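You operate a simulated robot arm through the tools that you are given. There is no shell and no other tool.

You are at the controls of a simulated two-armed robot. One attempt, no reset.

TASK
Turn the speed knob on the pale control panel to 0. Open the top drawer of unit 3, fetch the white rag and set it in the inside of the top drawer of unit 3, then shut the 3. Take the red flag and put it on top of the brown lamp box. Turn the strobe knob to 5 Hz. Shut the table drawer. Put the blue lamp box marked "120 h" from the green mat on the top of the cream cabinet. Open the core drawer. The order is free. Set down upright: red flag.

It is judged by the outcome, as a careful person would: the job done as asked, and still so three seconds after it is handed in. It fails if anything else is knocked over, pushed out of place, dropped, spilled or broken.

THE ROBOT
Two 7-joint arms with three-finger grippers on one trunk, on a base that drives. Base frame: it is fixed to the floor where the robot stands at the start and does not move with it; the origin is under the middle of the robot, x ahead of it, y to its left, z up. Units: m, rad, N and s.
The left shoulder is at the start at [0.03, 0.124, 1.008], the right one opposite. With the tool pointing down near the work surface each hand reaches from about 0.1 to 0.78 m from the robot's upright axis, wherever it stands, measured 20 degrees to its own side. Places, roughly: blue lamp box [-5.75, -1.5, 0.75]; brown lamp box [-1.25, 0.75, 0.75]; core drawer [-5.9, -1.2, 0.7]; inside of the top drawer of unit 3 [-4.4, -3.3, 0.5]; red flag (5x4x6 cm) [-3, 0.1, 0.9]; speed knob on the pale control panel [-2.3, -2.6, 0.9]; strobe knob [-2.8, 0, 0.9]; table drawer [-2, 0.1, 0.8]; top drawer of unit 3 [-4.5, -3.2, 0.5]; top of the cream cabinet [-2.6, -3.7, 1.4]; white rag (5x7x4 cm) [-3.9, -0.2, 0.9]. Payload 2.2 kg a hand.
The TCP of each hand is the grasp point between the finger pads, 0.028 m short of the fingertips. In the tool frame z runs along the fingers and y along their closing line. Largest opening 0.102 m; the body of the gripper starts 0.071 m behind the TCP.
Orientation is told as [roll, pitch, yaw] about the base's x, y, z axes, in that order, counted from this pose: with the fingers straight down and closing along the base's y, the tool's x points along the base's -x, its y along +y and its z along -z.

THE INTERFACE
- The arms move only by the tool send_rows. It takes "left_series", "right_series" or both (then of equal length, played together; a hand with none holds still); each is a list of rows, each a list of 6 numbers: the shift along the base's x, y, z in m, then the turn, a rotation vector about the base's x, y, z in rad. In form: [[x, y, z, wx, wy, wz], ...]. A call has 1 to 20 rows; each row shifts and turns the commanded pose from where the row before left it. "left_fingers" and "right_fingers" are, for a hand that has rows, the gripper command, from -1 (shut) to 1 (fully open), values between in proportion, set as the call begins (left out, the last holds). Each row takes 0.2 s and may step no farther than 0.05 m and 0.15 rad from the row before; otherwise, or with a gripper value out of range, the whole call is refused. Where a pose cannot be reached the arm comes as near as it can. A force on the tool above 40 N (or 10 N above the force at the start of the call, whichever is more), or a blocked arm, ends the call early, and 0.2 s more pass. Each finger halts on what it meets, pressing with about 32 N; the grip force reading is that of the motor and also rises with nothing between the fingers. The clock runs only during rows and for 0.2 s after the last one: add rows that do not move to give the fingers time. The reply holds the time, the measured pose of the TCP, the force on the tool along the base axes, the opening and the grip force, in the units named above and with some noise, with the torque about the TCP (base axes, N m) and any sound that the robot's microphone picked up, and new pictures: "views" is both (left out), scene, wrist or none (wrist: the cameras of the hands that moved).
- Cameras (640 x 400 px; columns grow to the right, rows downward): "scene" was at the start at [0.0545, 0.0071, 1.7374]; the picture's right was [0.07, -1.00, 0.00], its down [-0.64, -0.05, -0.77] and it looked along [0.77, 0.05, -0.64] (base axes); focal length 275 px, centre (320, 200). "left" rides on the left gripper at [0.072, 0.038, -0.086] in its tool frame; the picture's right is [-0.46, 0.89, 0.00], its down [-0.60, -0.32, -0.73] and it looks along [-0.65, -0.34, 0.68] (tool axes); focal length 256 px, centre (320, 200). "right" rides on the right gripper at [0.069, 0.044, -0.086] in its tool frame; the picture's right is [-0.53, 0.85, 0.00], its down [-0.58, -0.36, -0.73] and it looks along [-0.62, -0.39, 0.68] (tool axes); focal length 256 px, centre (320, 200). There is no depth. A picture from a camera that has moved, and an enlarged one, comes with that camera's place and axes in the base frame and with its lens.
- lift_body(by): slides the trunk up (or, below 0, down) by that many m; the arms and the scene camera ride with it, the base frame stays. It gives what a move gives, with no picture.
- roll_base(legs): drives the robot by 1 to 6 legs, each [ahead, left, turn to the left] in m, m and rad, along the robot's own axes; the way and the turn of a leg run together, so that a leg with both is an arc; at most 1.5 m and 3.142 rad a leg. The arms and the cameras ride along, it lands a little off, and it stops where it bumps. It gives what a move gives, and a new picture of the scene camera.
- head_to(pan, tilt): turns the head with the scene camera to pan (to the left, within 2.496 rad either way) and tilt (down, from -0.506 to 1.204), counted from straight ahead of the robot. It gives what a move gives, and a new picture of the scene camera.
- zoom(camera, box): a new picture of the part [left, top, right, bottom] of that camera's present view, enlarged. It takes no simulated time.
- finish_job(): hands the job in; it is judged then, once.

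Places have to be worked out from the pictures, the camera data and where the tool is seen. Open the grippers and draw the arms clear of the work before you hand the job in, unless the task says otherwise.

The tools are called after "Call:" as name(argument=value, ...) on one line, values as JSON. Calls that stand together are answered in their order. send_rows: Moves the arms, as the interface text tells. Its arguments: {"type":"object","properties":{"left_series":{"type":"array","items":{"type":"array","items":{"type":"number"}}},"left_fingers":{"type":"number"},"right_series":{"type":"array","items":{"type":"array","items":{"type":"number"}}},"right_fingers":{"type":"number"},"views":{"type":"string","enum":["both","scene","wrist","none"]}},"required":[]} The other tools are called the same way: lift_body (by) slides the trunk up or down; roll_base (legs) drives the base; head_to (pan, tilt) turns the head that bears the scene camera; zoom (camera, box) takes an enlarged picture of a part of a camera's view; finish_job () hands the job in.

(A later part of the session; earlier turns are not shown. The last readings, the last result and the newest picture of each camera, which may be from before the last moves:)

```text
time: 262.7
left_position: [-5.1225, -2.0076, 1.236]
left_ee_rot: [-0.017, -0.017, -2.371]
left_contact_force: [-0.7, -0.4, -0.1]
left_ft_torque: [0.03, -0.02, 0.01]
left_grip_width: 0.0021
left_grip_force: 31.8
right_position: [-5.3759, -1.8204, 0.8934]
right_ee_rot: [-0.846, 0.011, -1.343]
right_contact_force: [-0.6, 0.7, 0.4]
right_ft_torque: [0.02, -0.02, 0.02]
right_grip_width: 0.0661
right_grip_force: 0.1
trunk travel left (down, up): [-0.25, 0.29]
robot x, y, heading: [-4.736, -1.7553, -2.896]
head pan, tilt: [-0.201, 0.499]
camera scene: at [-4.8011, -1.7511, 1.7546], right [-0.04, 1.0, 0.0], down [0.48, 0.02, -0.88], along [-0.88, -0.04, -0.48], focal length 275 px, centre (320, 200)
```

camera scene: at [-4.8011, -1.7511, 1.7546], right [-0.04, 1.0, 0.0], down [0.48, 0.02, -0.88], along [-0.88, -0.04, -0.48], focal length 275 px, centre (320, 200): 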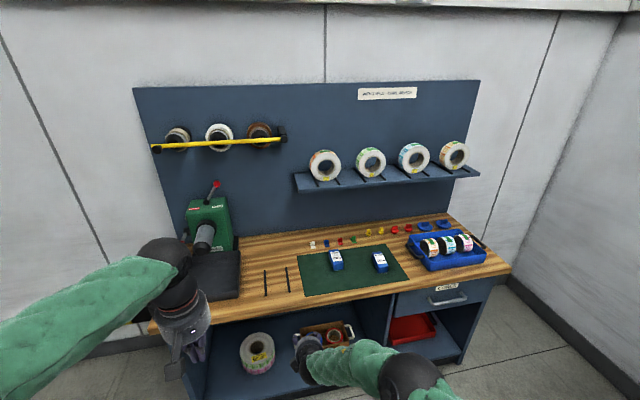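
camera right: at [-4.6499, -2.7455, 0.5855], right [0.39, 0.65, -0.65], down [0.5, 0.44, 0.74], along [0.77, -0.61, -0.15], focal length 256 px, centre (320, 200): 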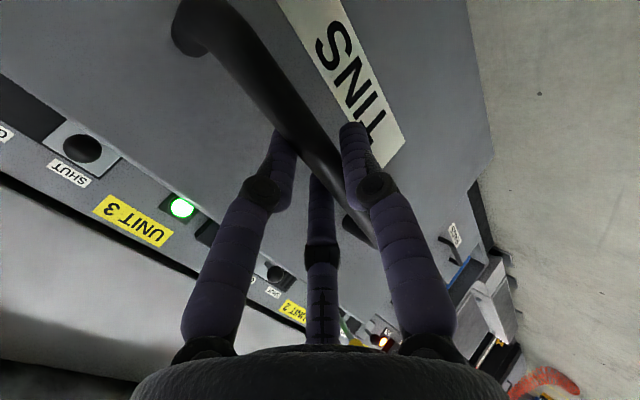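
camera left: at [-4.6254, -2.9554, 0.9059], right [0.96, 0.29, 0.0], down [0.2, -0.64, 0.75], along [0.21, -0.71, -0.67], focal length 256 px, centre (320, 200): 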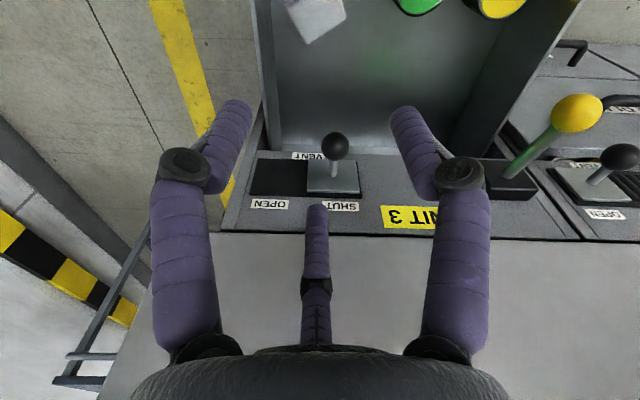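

Call:
zoom(camera="scene", box=[290, 220, 530, 370])

Call:
zoom(camera="scene", box=[304, 230, 416, 300])

```text
2.67 times, centred on (410, 295) of scene
camera zoom: at [-4.8011, -1.7511, 1.7546], right [-0.04, 1.0, 0.0], down [0.48, 0.02, -0.88], along [-0.88, -0.04, -0.48], focal length 734 px, centre (80, -53)
```

zoom: 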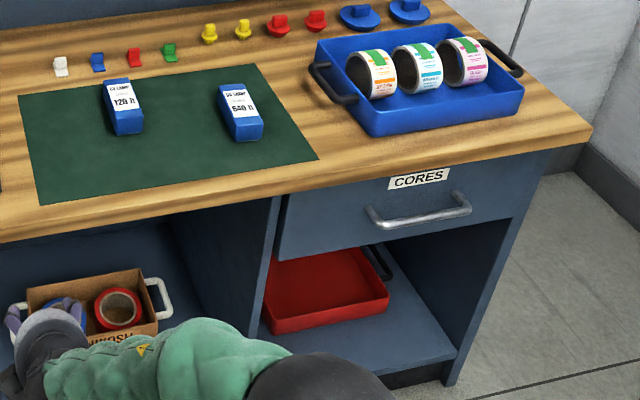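

```text
5.71 times, centred on (360, 265) of scene
camera zoom: at [-4.8011, -1.7511, 1.7546], right [-0.04, 1.0, 0.0], down [0.48, 0.02, -0.88], along [-0.88, -0.04, -0.48], focal length 1574 px, centre (91, -171)
```

zoom: 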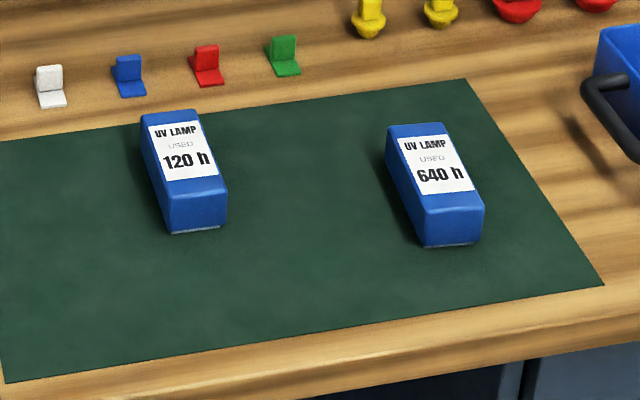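

The left blue box is the one marked "120 h". I'll do the CORES drawer first with the right hand, standing a bit left of it to keep clear of the ink table.

Call:
roll_base(legs=[[0.05, -0.54, 0]])

Call:
lift_body(by=-0.08)

Call:
head_to(pan=-0.3, tilt=0.8)

Call:
zoom(camera="right", box=[0, 0, 640, 400])

```text
time: 265.9
left_position: [-5.302, -1.4948, 1.2375]
left_ee_rot: [-0.015, -0.016, -2.363]
left_contact_force: [0.0, 0.3, 0.5]
left_ft_torque: [0.01, 0.0, 0.01]
left_grip_width: 0.0022
left_grip_force: 31.4
right_position: [-5.5559, -1.3121, 0.8941]
right_ee_rot: [-0.847, 0.012, -1.337]
right_contact_force: [0.2, -0.1, 0.0]
right_ft_torque: [-0.02, 0.01, 0.04]
right_grip_width: 0.0663
right_grip_force: 0.1
trunk travel left (down, up): [-0.25, 0.29]
robot x, y, heading: [-4.9163, -1.2425, -2.891]
head pan, tilt: [-0.201, 0.499]
camera scene: at [-4.9823, -1.2361, 1.7546], right [-0.05, 1.0, 0.0], down [0.48, 0.02, -0.88], along [-0.88, -0.04, -0.48], focal length 275 px, centre (320, 200)
```

scene: 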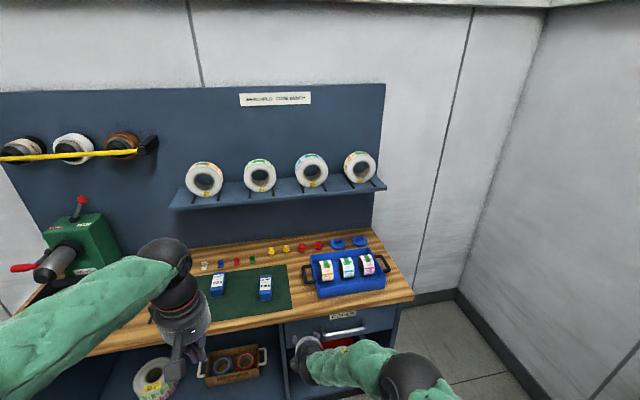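

```text
time: 267.0
left_position: [-5.3025, -1.4952, 1.158]
left_ee_rot: [-0.016, -0.015, -2.363]
left_contact_force: [-0.5, -0.6, 0.8]
left_ft_torque: [0.01, 0.01, 0.0]
left_grip_width: 0.0019
left_grip_force: 31.4
right_position: [-5.5557, -1.3113, 0.8136]
right_ee_rot: [-0.845, 0.011, -1.334]
right_contact_force: [0.3, 0.8, 0.0]
right_ft_torque: [0.03, -0.01, -0.02]
right_grip_width: 0.0663
right_grip_force: 0.0
trunk travel left (down, up): [-0.17, 0.37]
robot x, y, heading: [-4.919, -1.2417, -2.889]
head pan, tilt: [-0.201, 0.499]
```

```text
time: 267.8
left_position: [-5.3023, -1.4944, 1.1579]
left_ee_rot: [-0.016, -0.018, -2.363]
left_contact_force: [0.3, -0.3, 0.0]
left_ft_torque: [-0.02, -0.01, -0.01]
left_grip_width: 0.0022
left_grip_force: 31.5
right_position: [-5.5559, -1.3114, 0.8147]
right_ee_rot: [-0.845, 0.011, -1.334]
right_contact_force: [-0.1, -0.7, 0.6]
right_ft_torque: [0.01, -0.02, -0.02]
right_grip_width: 0.0665
right_grip_force: 0.1
trunk travel left (down, up): [-0.17, 0.37]
robot x, y, heading: [-4.9198, -1.2436, -2.89]
head pan, tilt: [-0.3, 0.799]
camera scene: at [-4.9716, -1.2285, 1.6488], right [0.05, 1.0, 0.0], down [0.72, -0.04, -0.7], along [-0.7, 0.04, -0.72], focal length 275 px, centre (320, 200)
```

scene: 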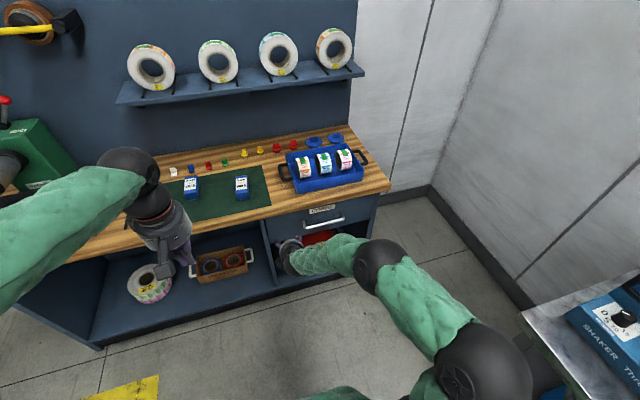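

```text
1.00 times, centred on (320, 200) of right (not enlarged: the box is as wide or as high as the picture)
camera zoom: at [-5.4819, -1.2224, 0.8396], right [0.67, -0.38, -0.64], down [0.43, -0.5, 0.75], along [-0.6, -0.78, -0.17], focal length 256 px, centre (320, 200)
```

zoom: 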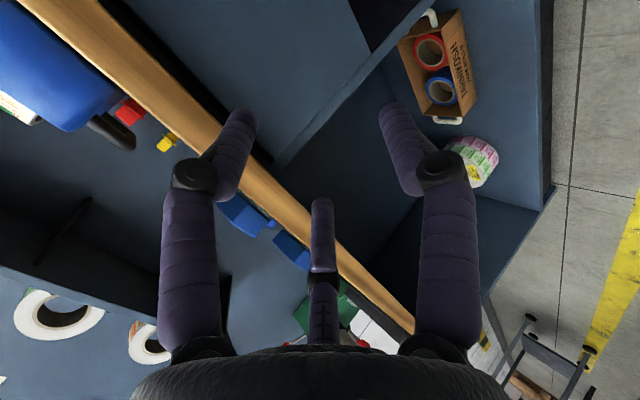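

Call:
zoom(camera="scene", box=[250, 180, 410, 280])

Call:
zoom(camera="scene", box=[292, 198, 372, 248])

```text
4.00 times, centred on (330, 230) of scene
camera zoom: at [-4.9716, -1.2285, 1.6488], right [0.05, 1.0, 0.0], down [0.72, -0.04, -0.7], along [-0.7, 0.04, -0.72], focal length 1102 px, centre (280, 80)
```

zoom: 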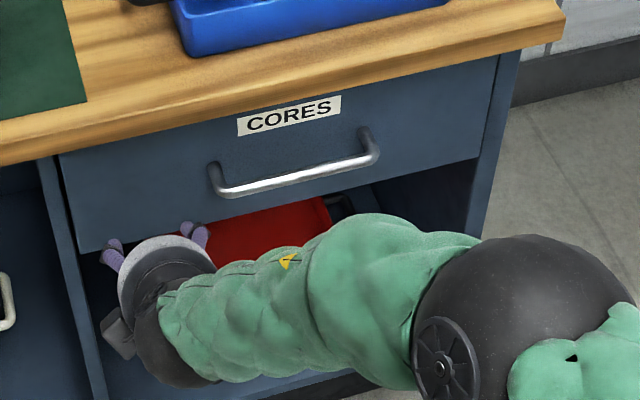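

```text
8.00 times, centred on (332, 223) of scene
camera zoom: at [-4.9716, -1.2285, 1.6488], right [0.05, 1.0, 0.0], down [0.72, -0.04, -0.7], along [-0.7, 0.04, -0.72], focal length 2204 px, centre (224, 16)
```

zoom: 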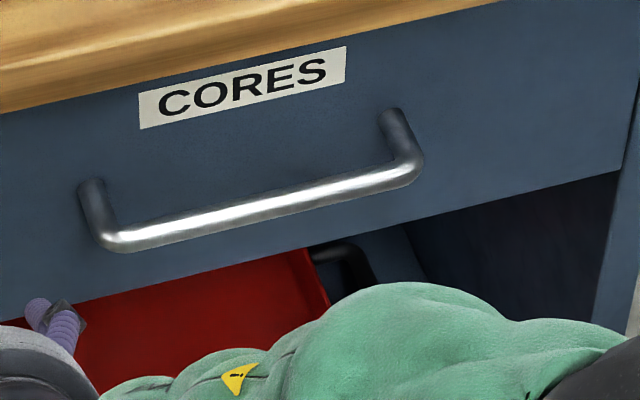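

Triangulated handle bar: (-5.777, -1.165, 0.665), standing 39 mm off the face, and the hand is already suitably pitched. Moving to the pre-grasp.

Call:
send_rows(right_series=[[-0.0281, 0.0332, -0.0153, 0, 0, 0], [-0.0281, 0.0332, -0.0153, 0, 0, 0], [-0.0281, 0.0332, -0.0153, 0, 0, 0], [-0.0281, 0.0332, -0.0153, 0, 0, 0], [-0.0281, 0.0334, -0.0155, 0, 0, 0], [0, 0, 0, 0, 0, 0]], right_fingers=0.3)

Call:
zoom(camera="right", box=[200, 0, 440, 150])

Call:
zoom(camera="scene", box=[292, 198, 372, 248])

```text
time: 269.2
left_position: [-5.3014, -1.4947, 1.1571]
left_ee_rot: [-0.017, -0.018, -2.362]
left_contact_force: [-0.2, 0.1, -0.4]
left_ft_torque: [-0.03, 0.02, 0.01]
left_grip_width: 0.0025
left_grip_force: 31.5
right_position: [-5.6938, -1.1445, 0.7389]
right_ee_rot: [-0.847, 0.011, -1.334]
right_contact_force: [0.4, 0.3, 0.0]
right_ft_torque: [0.02, 0.0, 0.03]
right_grip_width: 0.0662
right_grip_force: 0.0
trunk travel left (down, up): [-0.17, 0.37]
robot x, y, heading: [-4.9219, -1.2413, -2.891]
head pan, tilt: [-0.3, 0.799]
camera scene: at [-4.9711, -1.2289, 1.6487], right [0.05, 1.0, 0.0], down [0.72, -0.04, -0.7], along [-0.7, 0.04, -0.72], focal length 275 px, centre (320, 200)
camera right: at [-5.6198, -1.0563, 0.7644], right [0.67, -0.38, -0.64], down [0.43, -0.5, 0.75], along [-0.6, -0.78, -0.17], focal length 256 px, centre (320, 200)
```

scene: 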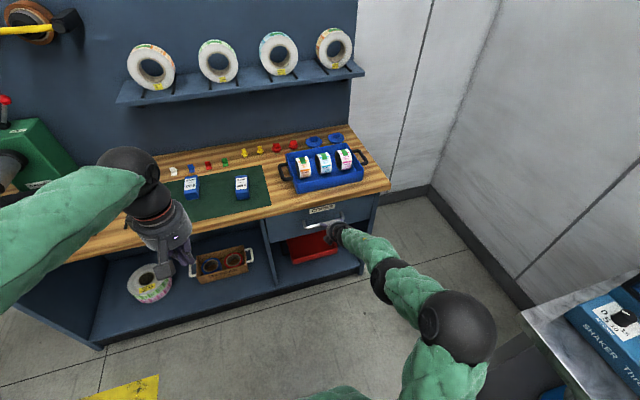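
right: 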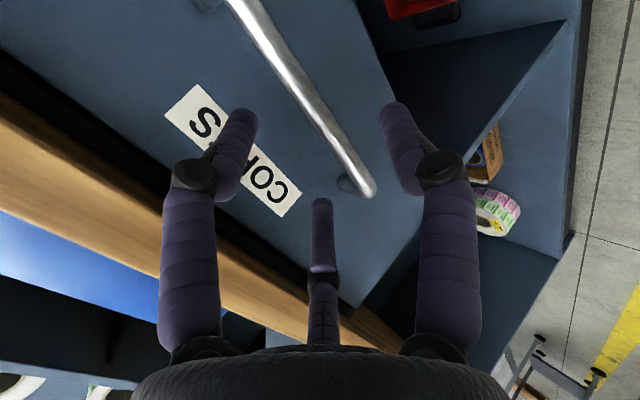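

```text
2.67 times, centred on (320, 75) of right
camera zoom: at [-5.6198, -1.0563, 0.7644], right [0.67, -0.38, -0.64], down [0.43, -0.5, 0.75], along [-0.6, -0.78, -0.17], focal length 683 px, centre (320, 533)
```

zoom: 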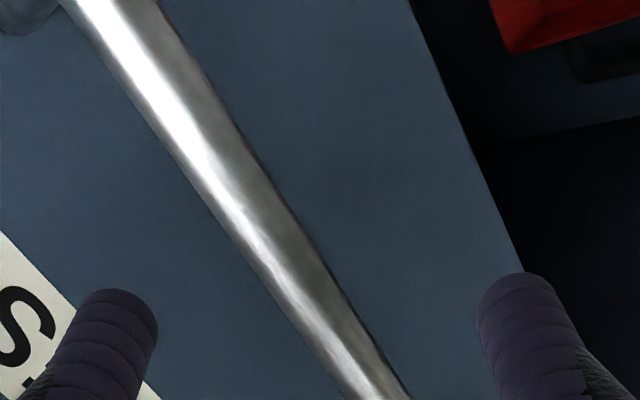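

```text
8.00 times, centred on (332, 223) of scene
camera zoom: at [-4.9711, -1.2289, 1.6487], right [0.05, 1.0, 0.0], down [0.72, -0.04, -0.7], along [-0.7, 0.04, -0.72], focal length 2204 px, centre (224, 16)
```

zoom: 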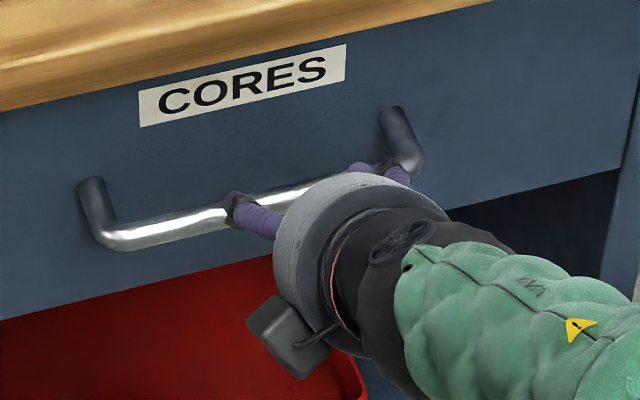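

The bar is a little nearer and higher than estimated (z ≈ 0.69). I'll shift 5 mm and advance half way.

Call:
send_rows(right_series=[[-0.0144, -0.0035, -0.0097, 0, 0, 0], [-0.0144, -0.0034, -0.0096, 0, 0, 0], [0, 0, 0, 0, 0, 0]], right_fingers=0.3, views="none")

Call:
zoom(camera="right", box=[200, 20, 440, 170])

```text
time: 270.0
left_position: [-5.3019, -1.4957, 1.1581]
left_ee_rot: [-0.017, -0.018, -2.362]
left_contact_force: [-0.8, 0.8, 0.0]
left_ft_torque: [-0.02, 0.01, -0.01]
left_grip_width: 0.0022
left_grip_force: 31.3
right_position: [-5.7242, -1.1533, 0.7184]
right_ee_rot: [-0.846, 0.012, -1.337]
right_contact_force: [0.7, 0.1, 0.4]
right_ft_torque: [-0.01, -0.01, -0.02]
right_grip_width: 0.0663
right_grip_force: 0.1
trunk travel left (down, up): [-0.17, 0.37]
robot x, y, heading: [-4.9194, -1.241, -2.889]
head pan, tilt: [-0.3, 0.799]
```

```text
2.67 times, centred on (320, 95) of right
camera zoom: at [-5.6504, -1.0636, 0.7442], right [0.67, -0.38, -0.64], down [0.43, -0.5, 0.75], along [-0.6, -0.78, -0.17], focal length 683 px, centre (320, 480)
```

zoom: 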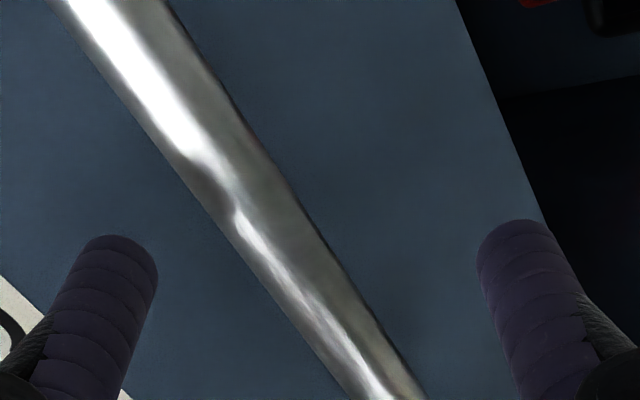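

On axis within 2 mm. Advancing the rest and closing.

Call:
send_rows(right_series=[[-0.0113, -0.0027, -0.0103, 0, 0, 0], [-0.0112, -0.0027, -0.0103, 0, 0, 0], [0, 0, 0, 0, 0, 0]], right_fingers=0.3, views="wrist")

Call:
send_rows(right_series=[[0, 0, 0, 0, 0, 0], [0, 0, 0, 0, 0, 0], [0, 0, 0, 0, 0, 0]], right_fingers=-1, views="wrist")

```text
time: 270.8
left_position: [-5.302, -1.4952, 1.1584]
left_ee_rot: [-0.017, -0.017, -2.364]
left_contact_force: [0.8, 0.1, -1.0]
left_ft_torque: [0.02, 0.03, -0.02]
left_grip_width: 0.002
left_grip_force: 31.8
right_position: [-5.7472, -1.1568, 0.6994]
right_ee_rot: [-0.848, 0.01, -1.336]
right_contact_force: [-0.4, 0.7, 0.8]
right_ft_torque: [0.01, 0.0, 0.01]
right_grip_width: 0.0664
right_grip_force: 0.1
trunk travel left (down, up): [-0.17, 0.37]
robot x, y, heading: [-4.9203, -1.2395, -2.891]
head pan, tilt: [-0.3, 0.799]
camera right: at [-5.6732, -1.0676, 0.7248], right [0.67, -0.38, -0.64], down [0.43, -0.5, 0.75], along [-0.6, -0.78, -0.17], focal length 256 px, centre (320, 200)
```

right: 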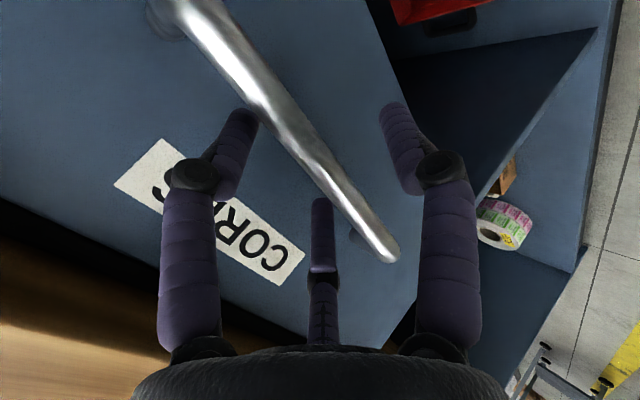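

```text
time: 271.6
left_position: [-5.2997, -1.495, 1.1568]
left_ee_rot: [-0.016, -0.018, -2.363]
left_contact_force: [0.2, 0.2, 0.3]
left_ft_torque: [0.02, -0.02, -0.01]
left_grip_width: 0.0021
left_grip_force: 30.7
right_position: [-5.7478, -1.1575, 0.7025]
right_ee_rot: [-0.852, 0.012, -1.334]
right_contact_force: [-4.0, -6.6, 13.7]
right_ft_torque: [-0.54, 0.07, 0.14]
right_grip_width: 0.0246
right_grip_force: 44.8
trunk travel left (down, up): [-0.17, 0.37]
robot x, y, heading: [-4.9227, -1.2423, -2.894]
head pan, tilt: [-0.3, 0.799]
camera right: at [-5.6745, -1.0683, 0.7279], right [0.67, -0.38, -0.64], down [0.44, -0.5, 0.75], along [-0.6, -0.78, -0.16], focal length 256 px, centre (320, 200)
```

right: 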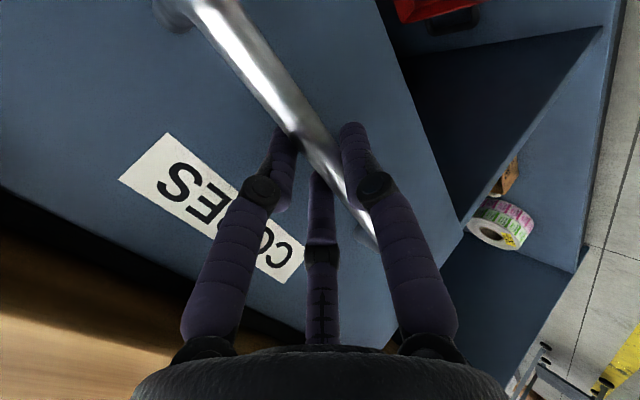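

Gripped. Pulling the CORES drawer out.

Call:
send_rows(right_series=[[0.005, 0.001, 0.003, 0, 0, 0], [0.0121, 0.003, 0, 0, 0, 0], [0.017, 0.0042, 0, 0, 0, 0], [0.017, 0.0042, 0, 0, 0, 0], [0.017, 0.0042, 0, 0, 0, 0], [0.017, 0.0042, 0, 0, 0, 0], [0.017, 0.0042, 0, 0, 0, 0], [0.017, 0.0042, 0, 0, 0, 0], [0.017, 0.0042, 0, 0, 0, 0], [0.017, 0.0042, 0, 0, 0, 0]], right_fingers=-1, views="scene")

Call:
zoom(camera="scene", box=[230, 160, 430, 285])

```text
time: 273.8
left_position: [-5.2997, -1.4948, 1.1577]
left_ee_rot: [-0.016, -0.021, -2.364]
left_contact_force: [-0.8, 0.6, 0.2]
left_ft_torque: [0.0, -0.01, 0.0]
left_grip_width: 0.0018
left_grip_force: 31.6
right_position: [-5.6094, -1.1211, 0.7034]
right_ee_rot: [-0.848, 0.012, -1.338]
right_contact_force: [-0.1, 9.3, 15.0]
right_ft_torque: [0.55, 0.25, -0.83]
right_grip_width: 0.0244
right_grip_force: 45.3
right hand out of reach, approached as far as the arm can: row 5, 6
trunk travel left (down, up): [-0.17, 0.37]
robot x, y, heading: [-4.9192, -1.2421, -2.886]
head pan, tilt: [-0.3, 0.799]
camera scene: at [-4.9697, -1.2277, 1.6488], right [0.05, 1.0, 0.0], down [0.72, -0.04, -0.7], along [-0.7, 0.03, -0.72], focal length 275 px, centre (320, 200)
```

scene: 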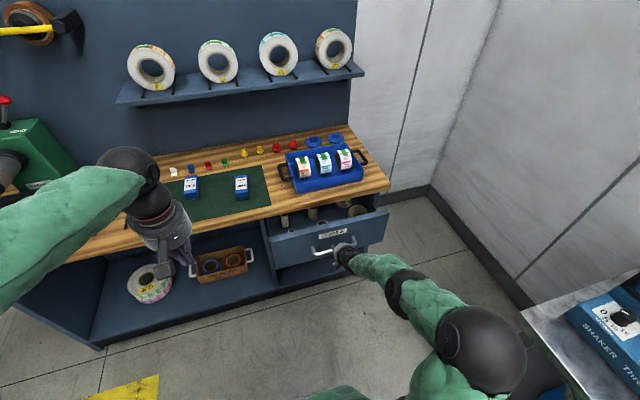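

```text
3.20 times, centred on (330, 222) of scene
camera zoom: at [-4.9697, -1.2277, 1.6488], right [0.05, 1.0, 0.0], down [0.72, -0.04, -0.7], along [-0.7, 0.03, -0.72], focal length 881 px, centre (288, 128)
```

zoom: 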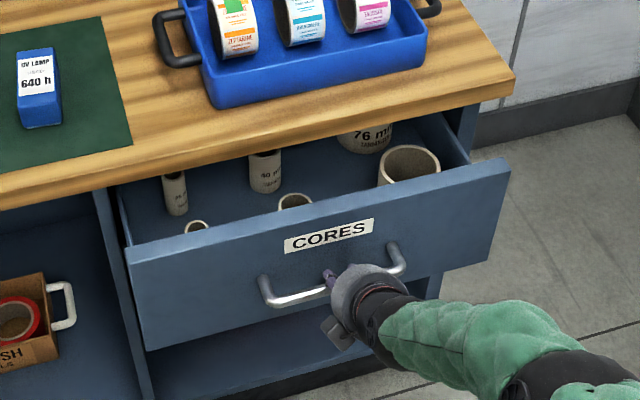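

The drawer is out about 15 cm and shows standing core tubes. I'll continue gently.

Call:
send_rows(right_series=[[0.0121, 0.003, 0, 0, 0, 0], [0.0121, 0.003, 0, 0, 0, 0], [0.0121, 0.003, 0, 0, 0, 0], [0.0121, 0.003, 0, 0, 0, 0], [0.0121, 0.003, 0, 0, 0, 0], [0.0121, 0.003, 0, 0, 0, 0], [0.0121, 0.003, 0, 0, 0, 0], [0.0097, 0.0024, 0, 0, 0, 0]], right_fingers=-1, views="scene")

Call:
zoom(camera="scene", box=[230, 160, 430, 285])

```text
time: 275.6
left_position: [-5.3014, -1.4931, 1.1577]
left_ee_rot: [-0.012, -0.019, -2.362]
left_contact_force: [-0.3, -0.5, -0.4]
left_ft_torque: [0.0, 0.01, 0.01]
left_grip_width: 0.0024
left_grip_force: 31.8
right_position: [-5.5184, -1.0982, 0.7028]
right_ee_rot: [-0.851, 0.012, -1.337]
right_contact_force: [-5.2, 23.6, 11.9]
right_ft_torque: [-0.21, 0.04, 0.09]
right_grip_width: 0.0245
right_grip_force: 44.5
trunk travel left (down, up): [-0.17, 0.37]
robot x, y, heading: [-4.9154, -1.2423, -2.894]
head pan, tilt: [-0.3, 0.799]
camera scene: at [-4.9711, -1.2263, 1.6487], right [0.05, 1.0, 0.0], down [0.72, -0.04, -0.7], along [-0.7, 0.03, -0.72], focal length 275 px, centre (320, 200)
```

scene: 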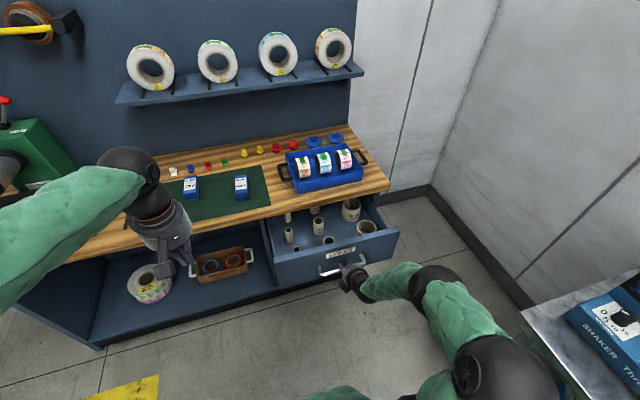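

```text
3.20 times, centred on (330, 222) of scene
camera zoom: at [-4.9711, -1.2263, 1.6487], right [0.05, 1.0, 0.0], down [0.72, -0.04, -0.7], along [-0.7, 0.03, -0.72], focal length 881 px, centre (288, 128)
```

zoom: 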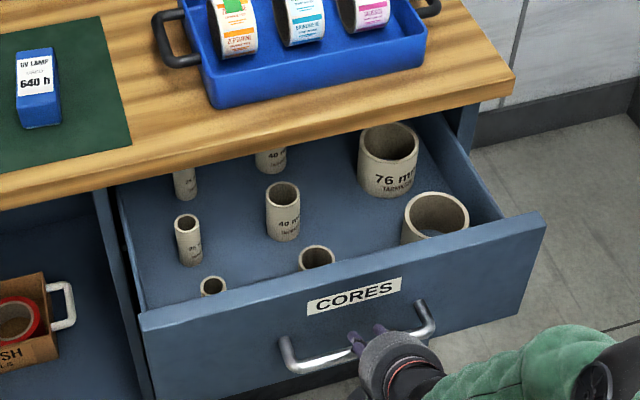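

Open about 24 cm. I'll take it a bit further, with a small sideways relief.

Call:
send_rows(right_series=[[0.0097, 0.0054, 0, 0, 0, 0], [0.0097, 0.0035, 0, 0, 0, 0], [0.0097, 0.0026, 0, 0, 0, 0], [0.0097, 0.0026, 0, 0, 0, 0], [0.0097, 0.0026, 0, 0, 0, 0]], right_fingers=-1, views="scene")

Call:
zoom(camera="scene", box=[230, 160, 430, 285])

```text
time: 276.7
left_position: [-5.3004, -1.4974, 1.1573]
left_ee_rot: [-0.016, -0.017, -2.363]
left_contact_force: [-0.8, -0.3, 0.1]
left_ft_torque: [0.01, -0.02, 0.04]
left_grip_width: 0.0018
left_grip_force: 32.1
right_position: [-5.4768, -1.0865, 0.7026]
right_ee_rot: [-0.856, 0.014, -1.332]
right_contact_force: [3.3, -5.4, 13.8]
right_ft_torque: [-1.07, -0.06, -0.15]
right_grip_width: 0.0245
right_grip_force: 45.1
trunk travel left (down, up): [-0.17, 0.37]
robot x, y, heading: [-4.9163, -1.2386, -2.888]
head pan, tilt: [-0.3, 0.799]
stopped in row 5 (right hand): the force on the tool passed its limit at 42 N (the readings are from after the stop); the commanded pose is now the measured one
camera scene: at [-4.9706, -1.2298, 1.6485], right [0.05, 1.0, 0.0], down [0.72, -0.04, -0.7], along [-0.7, 0.04, -0.72], focal length 275 px, centre (320, 200)
```

scene: 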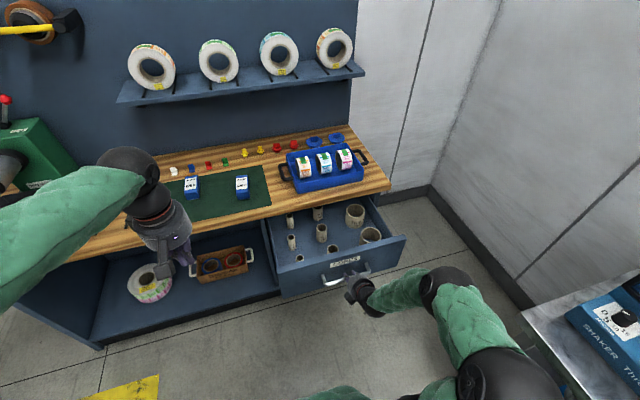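

```text
3.20 times, centred on (330, 222) of scene
camera zoom: at [-4.9706, -1.2298, 1.6485], right [0.05, 1.0, 0.0], down [0.72, -0.04, -0.7], along [-0.7, 0.04, -0.72], focal length 881 px, centre (288, 128)
```

zoom: 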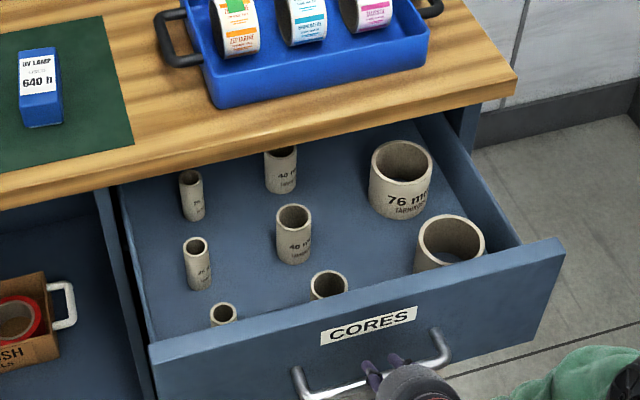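

The drawer reached its stop, fully open with all cores standing. Releasing the handle and backing the hand out.

Call:
send_rows(right_series=[[0, 0, 0, 0, 0, 0], [0, 0, 0, 0, 0, 0], [0.0182, 0.0044, 0.0166, 0, 0, 0], [0.0182, 0.0044, 0.0166, 0, 0, 0], [0.0182, 0.0044, 0.0166, 0, 0, 0], [0.0182, 0.0044, 0.0166, 0, 0, 0], [0.005, 0.0012, 0.03, 0, 0, 0], [0.0, 0.0, 0.035, 0, 0, 0]], right_fingers=0.3, views="scene")

Call:
zoom(camera="scene", box=[230, 160, 430, 285])

```text
time: 278.5
left_position: [-5.3004, -1.4962, 1.1581]
left_ee_rot: [-0.015, -0.017, -2.364]
left_contact_force: [-0.2, 1.4, -0.4]
left_ft_torque: [-0.01, 0.02, 0.0]
left_grip_width: 0.0023
left_grip_force: 31.7
right_position: [-5.3946, -1.0689, 0.8291]
right_ee_rot: [-0.85, 0.012, -1.331]
right_contact_force: [0.5, -0.5, -0.3]
right_ft_torque: [-0.03, -0.02, 0.01]
right_grip_width: 0.0662
right_grip_force: 0.1
trunk travel left (down, up): [-0.17, 0.37]
robot x, y, heading: [-4.9182, -1.2406, -2.891]
head pan, tilt: [-0.3, 0.799]
camera scene: at [-4.9709, -1.2289, 1.6487], right [0.05, 1.0, 0.0], down [0.72, -0.04, -0.7], along [-0.7, 0.03, -0.72], focal length 275 px, centre (320, 200)
```

scene: 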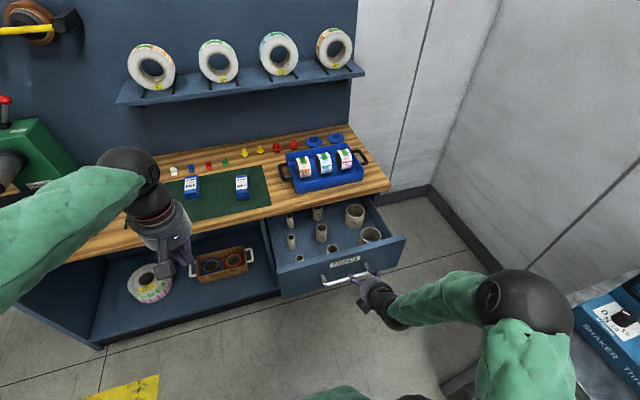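

```text
3.20 times, centred on (330, 222) of scene
camera zoom: at [-4.9709, -1.2289, 1.6487], right [0.05, 1.0, 0.0], down [0.72, -0.04, -0.7], along [-0.7, 0.03, -0.72], focal length 881 px, centre (288, 128)
```

zoom: 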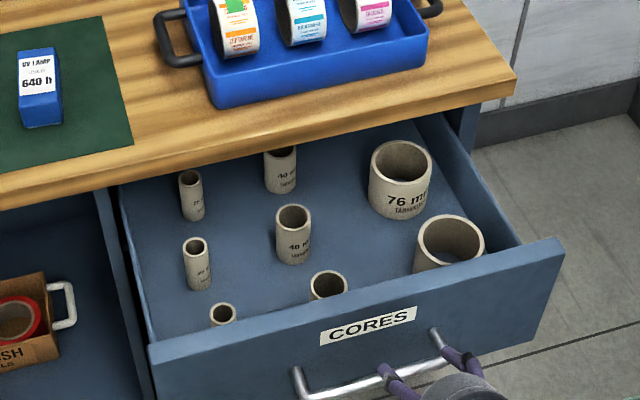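

The CORES drawer is open and untouched. Now I'll return the right hand to a straight-down pose, raising it clear of the drawer, so it can pick the "120 h" box.

Call:
send_rows(right_series=[[0.0, 0.0, 0.035, -0.1038, -0.0251, -0.0948], [0.0, 0.0, 0.035, -0.1038, -0.0251, -0.0948], [0.0, 0.0, 0.035, -0.1038, -0.0251, -0.0948], [0.0, -0.005, 0.035, -0.1038, -0.0251, -0.0948], [0.0, -0.005, 0.03, -0.1038, -0.0251, -0.0948], [0.0, -0.005, 0.03, -0.1038, -0.0251, -0.0948], [0.0, -0.005, 0.02, -0.1038, -0.0251, -0.0948], [0.0, -0.005, 0.02, -0.1038, -0.0251, -0.0948], [0.0, 0.0, 0.02, -0.1038, -0.0251, -0.0948], [0.0, 0.0, 0.01, -0.1038, -0.0251, -0.0948], [0.0, 0.0, 0.01, -0.1038, -0.0251, -0.0948], [0.0, 0.0, 0.01, 0.0346, -0.1382, 0], [0.0, 0.0, 0.01, 0.0346, -0.1382, 0], [0.0, 0.0, 0.01, 0.0346, -0.1382, 0], [0.0, 0.0, 0.0, 0.0346, -0.1382, 0], [0.0, 0.0, 0.0, 0.0346, -0.1382, 0], [0.0, 0.0, 0.0, 0.0346, -0.1382, 0]], right_fingers=1, views="scene")

```text
time: 282.1
left_position: [-5.3029, -1.4954, 1.1577]
left_ee_rot: [-0.014, -0.016, -2.363]
left_contact_force: [-0.5, -0.1, 0.8]
left_ft_torque: [0.01, 0.0, 0.02]
left_grip_width: 0.0022
left_grip_force: 31.5
right_position: [-5.3953, -1.0932, 1.1419]
right_ee_rot: [-0.013, 0.019, -2.89]
right_contact_force: [-0.3, -0.6, -0.4]
right_ft_torque: [0.01, -0.03, 0.0]
right_grip_width: 0.1022
right_grip_force: 0.1
trunk travel left (down, up): [-0.17, 0.37]
robot x, y, heading: [-4.9153, -1.2423, -2.89]
head pan, tilt: [-0.3, 0.799]
camera scene: at [-4.9727, -1.2291, 1.6486], right [0.05, 1.0, 0.0], down [0.72, -0.04, -0.7], along [-0.7, 0.03, -0.72], focal length 275 px, centre (320, 200)
```

scene: 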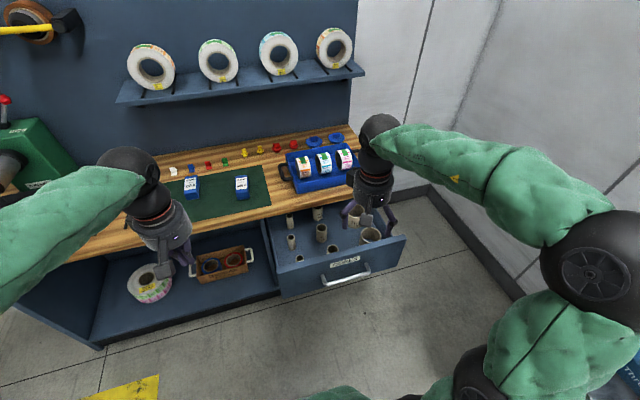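

Raising the trunk and moving left then forward, so the "120 h" box falls to the right hand, clear of the open drawer.

Call:
lift_body(by=0.08)

Call:
roll_base(legs=[[0, 0.46, 0], [0.3, 0, 0]])

Call:
head_to(pan=-0.2, tilt=0.85)

Call:
zoom(camera="right", box=[0, 0, 640, 400])

```text
time: 283.3
left_position: [-5.3016, -1.4953, 1.2365]
left_ee_rot: [-0.015, -0.018, -2.364]
left_contact_force: [-0.1, -0.8, 0.1]
left_ft_torque: [0.01, -0.01, -0.01]
left_grip_width: 0.002
left_grip_force: 31.4
right_position: [-5.3961, -1.0944, 1.2214]
right_ee_rot: [-0.012, 0.016, -2.891]
right_contact_force: [0.7, 0.9, -0.3]
right_ft_torque: [-0.02, 0.0, 0.02]
right_grip_width: 0.102
right_grip_force: 0.0
trunk travel left (down, up): [-0.25, 0.29]
robot x, y, heading: [-4.9204, -1.2397, -2.892]
head pan, tilt: [-0.3, 0.799]
```

```text
time: 287.7
left_position: [-5.4765, -2.0057, 1.2377]
left_ee_rot: [-0.015, -0.017, -2.372]
left_contact_force: [-0.3, -0.6, 0.5]
left_ft_torque: [0.0, -0.01, 0.01]
left_grip_width: 0.0023
left_grip_force: 31.8
right_position: [-5.5675, -1.6023, 1.2215]
right_ee_rot: [-0.014, 0.019, -2.901]
right_contact_force: [-0.7, -0.3, 0.2]
right_ft_torque: [0.03, -0.02, -0.01]
right_grip_width: 0.1019
right_grip_force: 0.1
trunk travel left (down, up): [-0.25, 0.29]
robot x, y, heading: [-5.0896, -1.7547, -2.899]
head pan, tilt: [-0.3, 0.799]
camera scene: at [-5.1446, -1.7426, 1.7287], right [0.06, 1.0, 0.0], down [0.72, -0.04, -0.7], along [-0.7, 0.04, -0.72], focal length 275 px, centre (320, 200)
```

scene: 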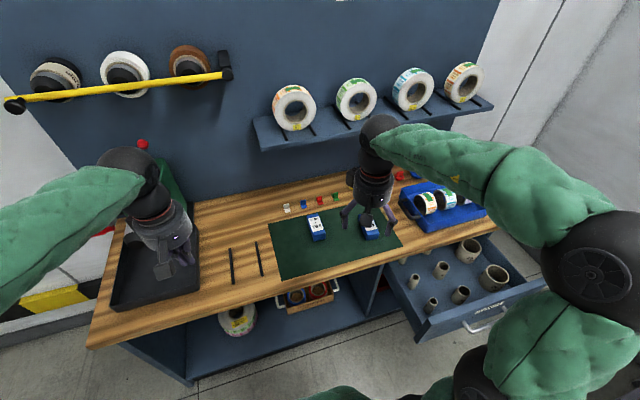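

```text
time: 288.3
left_position: [-5.4755, -2.0058, 1.2369]
left_ee_rot: [-0.016, -0.017, -2.371]
left_contact_force: [-0.6, -0.5, -0.4]
left_ft_torque: [0.0, 0.01, 0.0]
left_grip_width: 0.0021
left_grip_force: 32.2
right_position: [-5.5645, -1.6037, 1.2219]
right_ee_rot: [-0.013, 0.017, -2.899]
right_contact_force: [0.6, 0.7, -0.6]
right_ft_torque: [0.02, 0.02, -0.01]
right_grip_width: 0.1022
right_grip_force: 0.1
trunk travel left (down, up): [-0.25, 0.29]
robot x, y, heading: [-5.0906, -1.757, -2.901]
head pan, tilt: [-0.201, 0.85]
camera scene: at [-5.1406, -1.7501, 1.7247], right [-0.04, 1.0, 0.0], down [0.75, 0.03, -0.66], along [-0.66, -0.03, -0.75], focal length 275 px, centre (320, 200)
```

scene: 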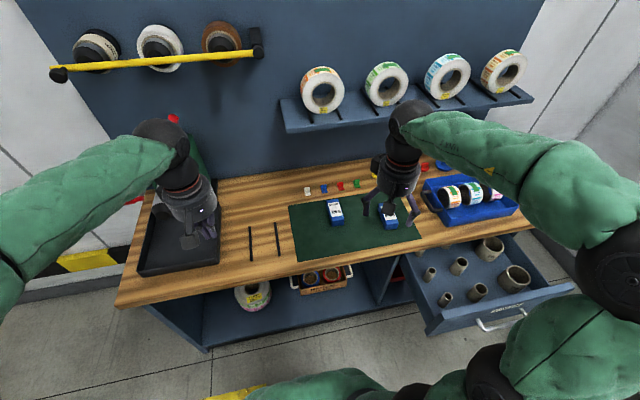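

```text
1.00 times, centred on (320, 200) of right (not enlarged: the box is as wide or as high as the picture)
camera zoom: at [-5.4908, -1.6295, 1.3094], right [-0.32, -0.95, -0.02], down [-0.66, 0.21, 0.73], along [-0.68, 0.24, -0.69], focal length 256 px, centre (320, 200)
```

zoom: 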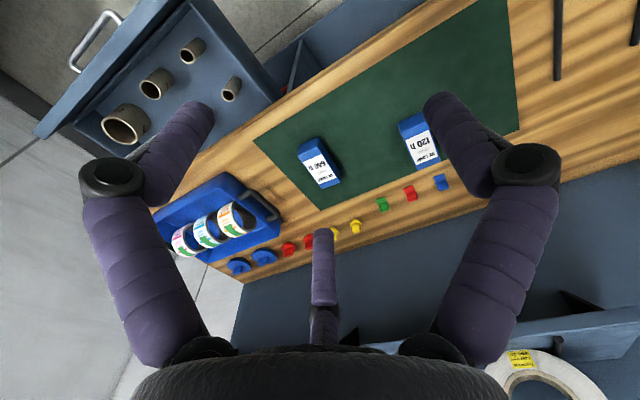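

Call:
zoom(camera="scene", box=[296, 185, 376, 235])

Call:
zoom(camera="right", box=[370, 90, 466, 180])

```text
8.00 times, centred on (336, 210) of scene
camera zoom: at [-5.1406, -1.7501, 1.7247], right [-0.04, 1.0, 0.0], down [0.75, 0.03, -0.66], along [-0.66, -0.03, -0.75], focal length 2204 px, centre (192, 120)
```

zoom: 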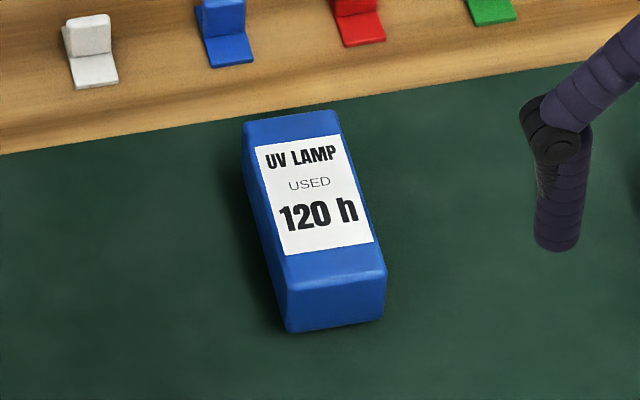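

```text
4.44 times, centred on (418, 135) of right
camera zoom: at [-5.4908, -1.6295, 1.3094], right [-0.32, -0.95, -0.02], down [-0.66, 0.21, 0.73], along [-0.68, 0.24, -0.69], focal length 1138 px, centre (-116, 489)
```

zoom: 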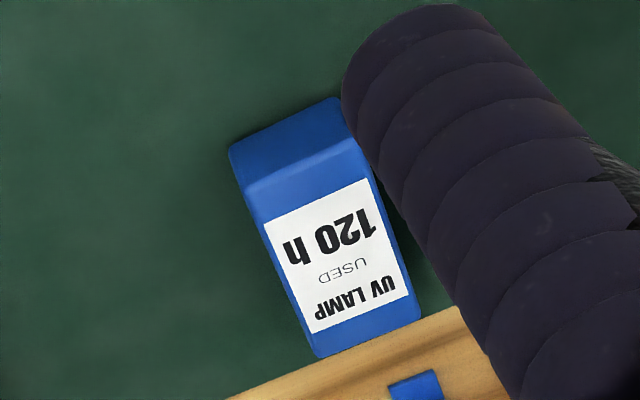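

Triangulated: the "120 h" box's top centre is (-5.8335, -1.7187, 0.883), long axis pointing towards me. I'll roll 8 cm closer, then bring the right hand over it, offset 14 mm for the three-finger grip.

Call:
roll_base(legs=[[0.08, 0.0, 0]])

```text
time: 289.4
left_position: [-5.5545, -2.0254, 1.2359]
left_ee_rot: [-0.014, -0.016, -2.374]
left_contact_force: [-1.1, -0.4, 0.0]
left_ft_torque: [-0.01, -0.02, 0.0]
left_grip_width: 0.002
left_grip_force: 31.1
right_position: [-5.6425, -1.6214, 1.2201]
right_ee_rot: [-0.012, 0.019, -2.902]
right_contact_force: [-0.6, -0.2, -1.3]
right_ft_torque: [0.03, -0.04, 0.0]
right_grip_width: 0.102
right_grip_force: 0.2
trunk travel left (down, up): [-0.25, 0.29]
robot x, y, heading: [-5.1699, -1.7717, -2.901]
head pan, tilt: [-0.201, 0.85]
camera scene: at [-5.2196, -1.7694, 1.7246], right [-0.04, 1.0, 0.0], down [0.75, 0.03, -0.66], along [-0.66, -0.02, -0.75], focal length 275 px, centre (320, 200)
```

scene: 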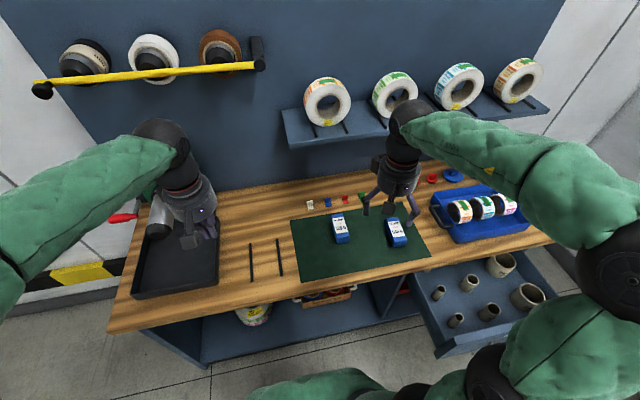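

Call:
send_rows(right_series=[[-0.0278, -0.012, -0.02, -0.0162, 0.0157, 0], [-0.0278, -0.012, -0.03, 0, 0, 0], [-0.0278, -0.012, -0.034, 0, 0, 0], [-0.0278, -0.012, -0.034, 0, 0, 0], [-0.0278, -0.012, -0.034, 0, 0, 0], [-0.0278, -0.012, -0.034, 0, 0, 0], [-0.0276, -0.0117, -0.034, 0, 0, 0], [0, 0, 0, 0, 0, 0]], right_fingers=1)

Call:
zoom(camera="scene", box=[296, 185, 392, 245])

Call:
zoom(camera="right", box=[200, 0, 440, 150])

```text
time: 291.2
left_position: [-5.5508, -2.0232, 1.237]
left_ee_rot: [-0.015, -0.02, -2.375]
left_contact_force: [0.3, 0.2, 0.3]
left_ft_torque: [-0.03, 0.0, -0.01]
left_grip_width: 0.002
left_grip_force: 31.6
right_position: [-5.8381, -1.7053, 1.0042]
right_ee_rot: [0.0, -0.001, -2.902]
right_contact_force: [-0.5, 0.5, 0.4]
right_ft_torque: [0.01, 0.0, -0.02]
right_grip_width: 0.1018
right_grip_force: 0.0
trunk travel left (down, up): [-0.25, 0.29]
robot x, y, heading: [-5.1702, -1.7752, -2.898]
head pan, tilt: [-0.201, 0.85]
camera scene: at [-5.2161, -1.7684, 1.7248], right [-0.04, 1.0, 0.0], down [0.75, 0.03, -0.66], along [-0.66, -0.03, -0.75], focal length 275 px, centre (320, 200)
camera right: at [-5.7606, -1.7311, 1.0897], right [-0.32, -0.95, 0.0], down [-0.64, 0.22, 0.73], along [-0.69, 0.23, -0.68], focal length 256 px, centre (320, 200)
```

scene: 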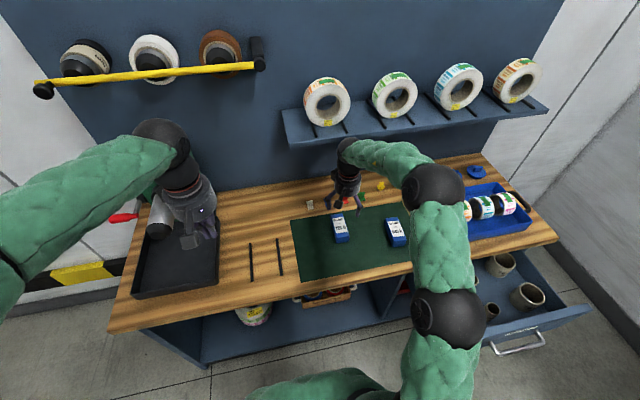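
right: 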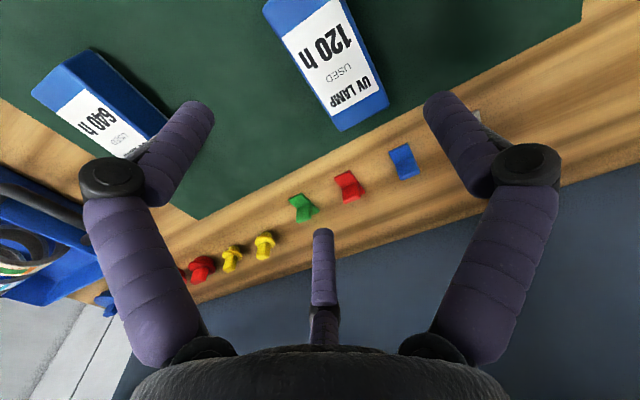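

```text
6.67 times, centred on (344, 215) of scene
camera zoom: at [-5.2161, -1.7684, 1.7248], right [-0.04, 1.0, 0.0], down [0.75, 0.03, -0.66], along [-0.66, -0.03, -0.75], focal length 1836 px, centre (160, 100)
```

zoom: 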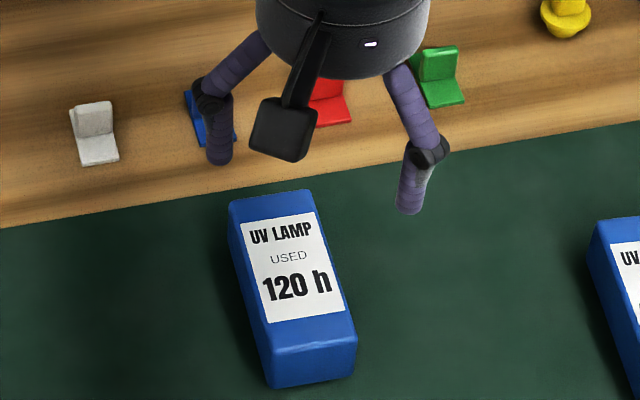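

```text
2.67 times, centred on (320, 75) of right
camera zoom: at [-5.7606, -1.7311, 1.0897], right [-0.32, -0.95, 0.0], down [-0.64, 0.22, 0.73], along [-0.69, 0.23, -0.68], focal length 683 px, centre (320, 533)
```

zoom: 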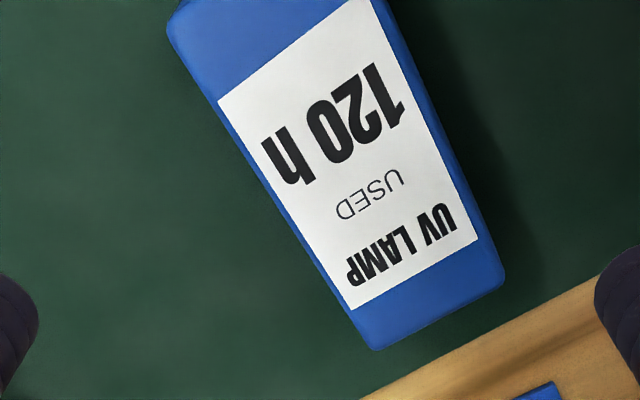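

Both views agree within about 1 cm. I'll shift slightly and descend around the box.

Call:
send_rows(right_series=[[0.0055, 0.002, -0.03, 0, 0, 0], [0, 0, -0.035, 0, 0, 0], [0, 0, -0.035, 0, 0, 0], [0, 0, 0, 0, 0, 0]], right_fingers=1)

Call:
zoom(camera="right", box=[160, 0, 480, 200])

Call:
zoom(camera="scene", box=[296, 185, 392, 245])

```text
time: 292.2
left_position: [-5.5523, -2.0236, 1.2371]
left_ee_rot: [-0.016, -0.017, -2.373]
left_contact_force: [-0.1, -0.1, 0.0]
left_ft_torque: [-0.02, -0.01, 0.03]
left_grip_width: 0.0019
left_grip_force: 31.8
right_position: [-5.832, -1.7028, 0.9]
right_ee_rot: [0.0, 0.0, -2.903]
right_contact_force: [0.5, 0.5, -0.4]
right_ft_torque: [-0.01, 0.02, -0.01]
right_grip_width: 0.1019
right_grip_force: 0.0
trunk travel left (down, up): [-0.25, 0.29]
robot x, y, heading: [-5.1682, -1.7718, -2.902]
head pan, tilt: [-0.201, 0.85]
camera scene: at [-5.217, -1.769, 1.7247], right [-0.04, 1.0, 0.0], down [0.75, 0.03, -0.66], along [-0.66, -0.03, -0.75], focal length 275 px, centre (320, 200)
camera right: at [-5.7553, -1.7292, 0.9865], right [-0.32, -0.95, 0.0], down [-0.65, 0.22, 0.73], along [-0.69, 0.23, -0.68], focal length 256 px, centre (320, 200)
```

scene: 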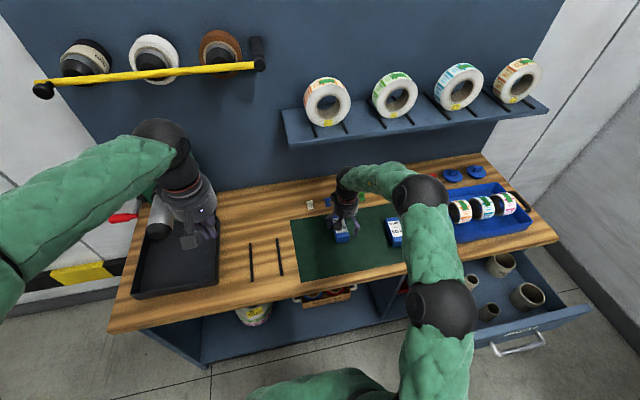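
right: 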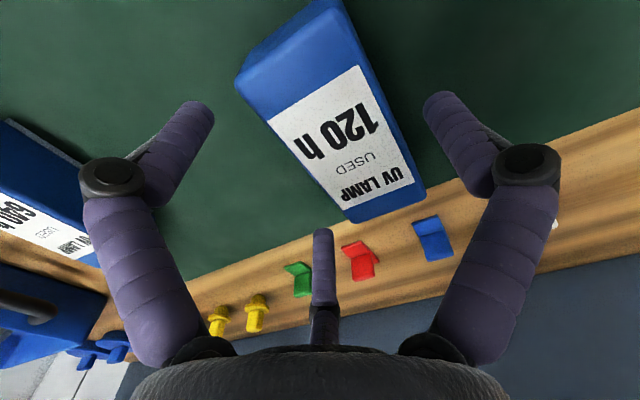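

```text
2.00 times, centred on (320, 100) of right
camera zoom: at [-5.7553, -1.7292, 0.9865], right [-0.32, -0.95, 0.0], down [-0.65, 0.22, 0.73], along [-0.69, 0.23, -0.68], focal length 512 px, centre (320, 400)
```

zoom: 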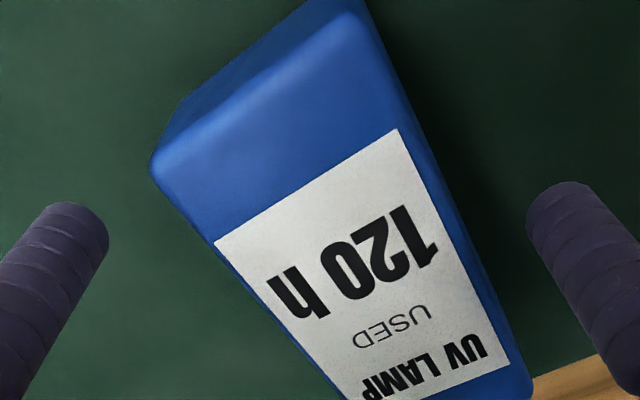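

```text
6.67 times, centred on (344, 215) of scene
camera zoom: at [-5.217, -1.769, 1.7247], right [-0.04, 1.0, 0.0], down [0.75, 0.03, -0.66], along [-0.66, -0.03, -0.75], focal length 1836 px, centre (160, 100)
```

zoom: 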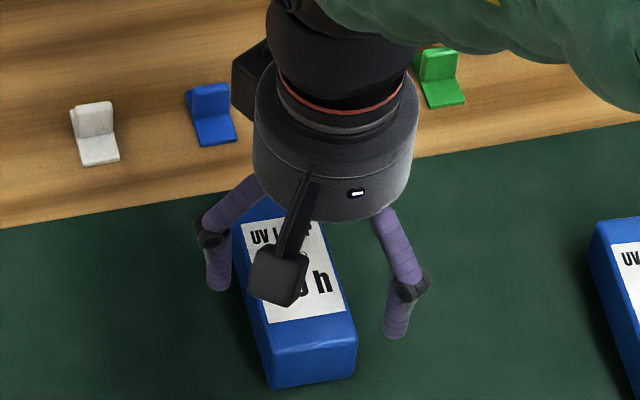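

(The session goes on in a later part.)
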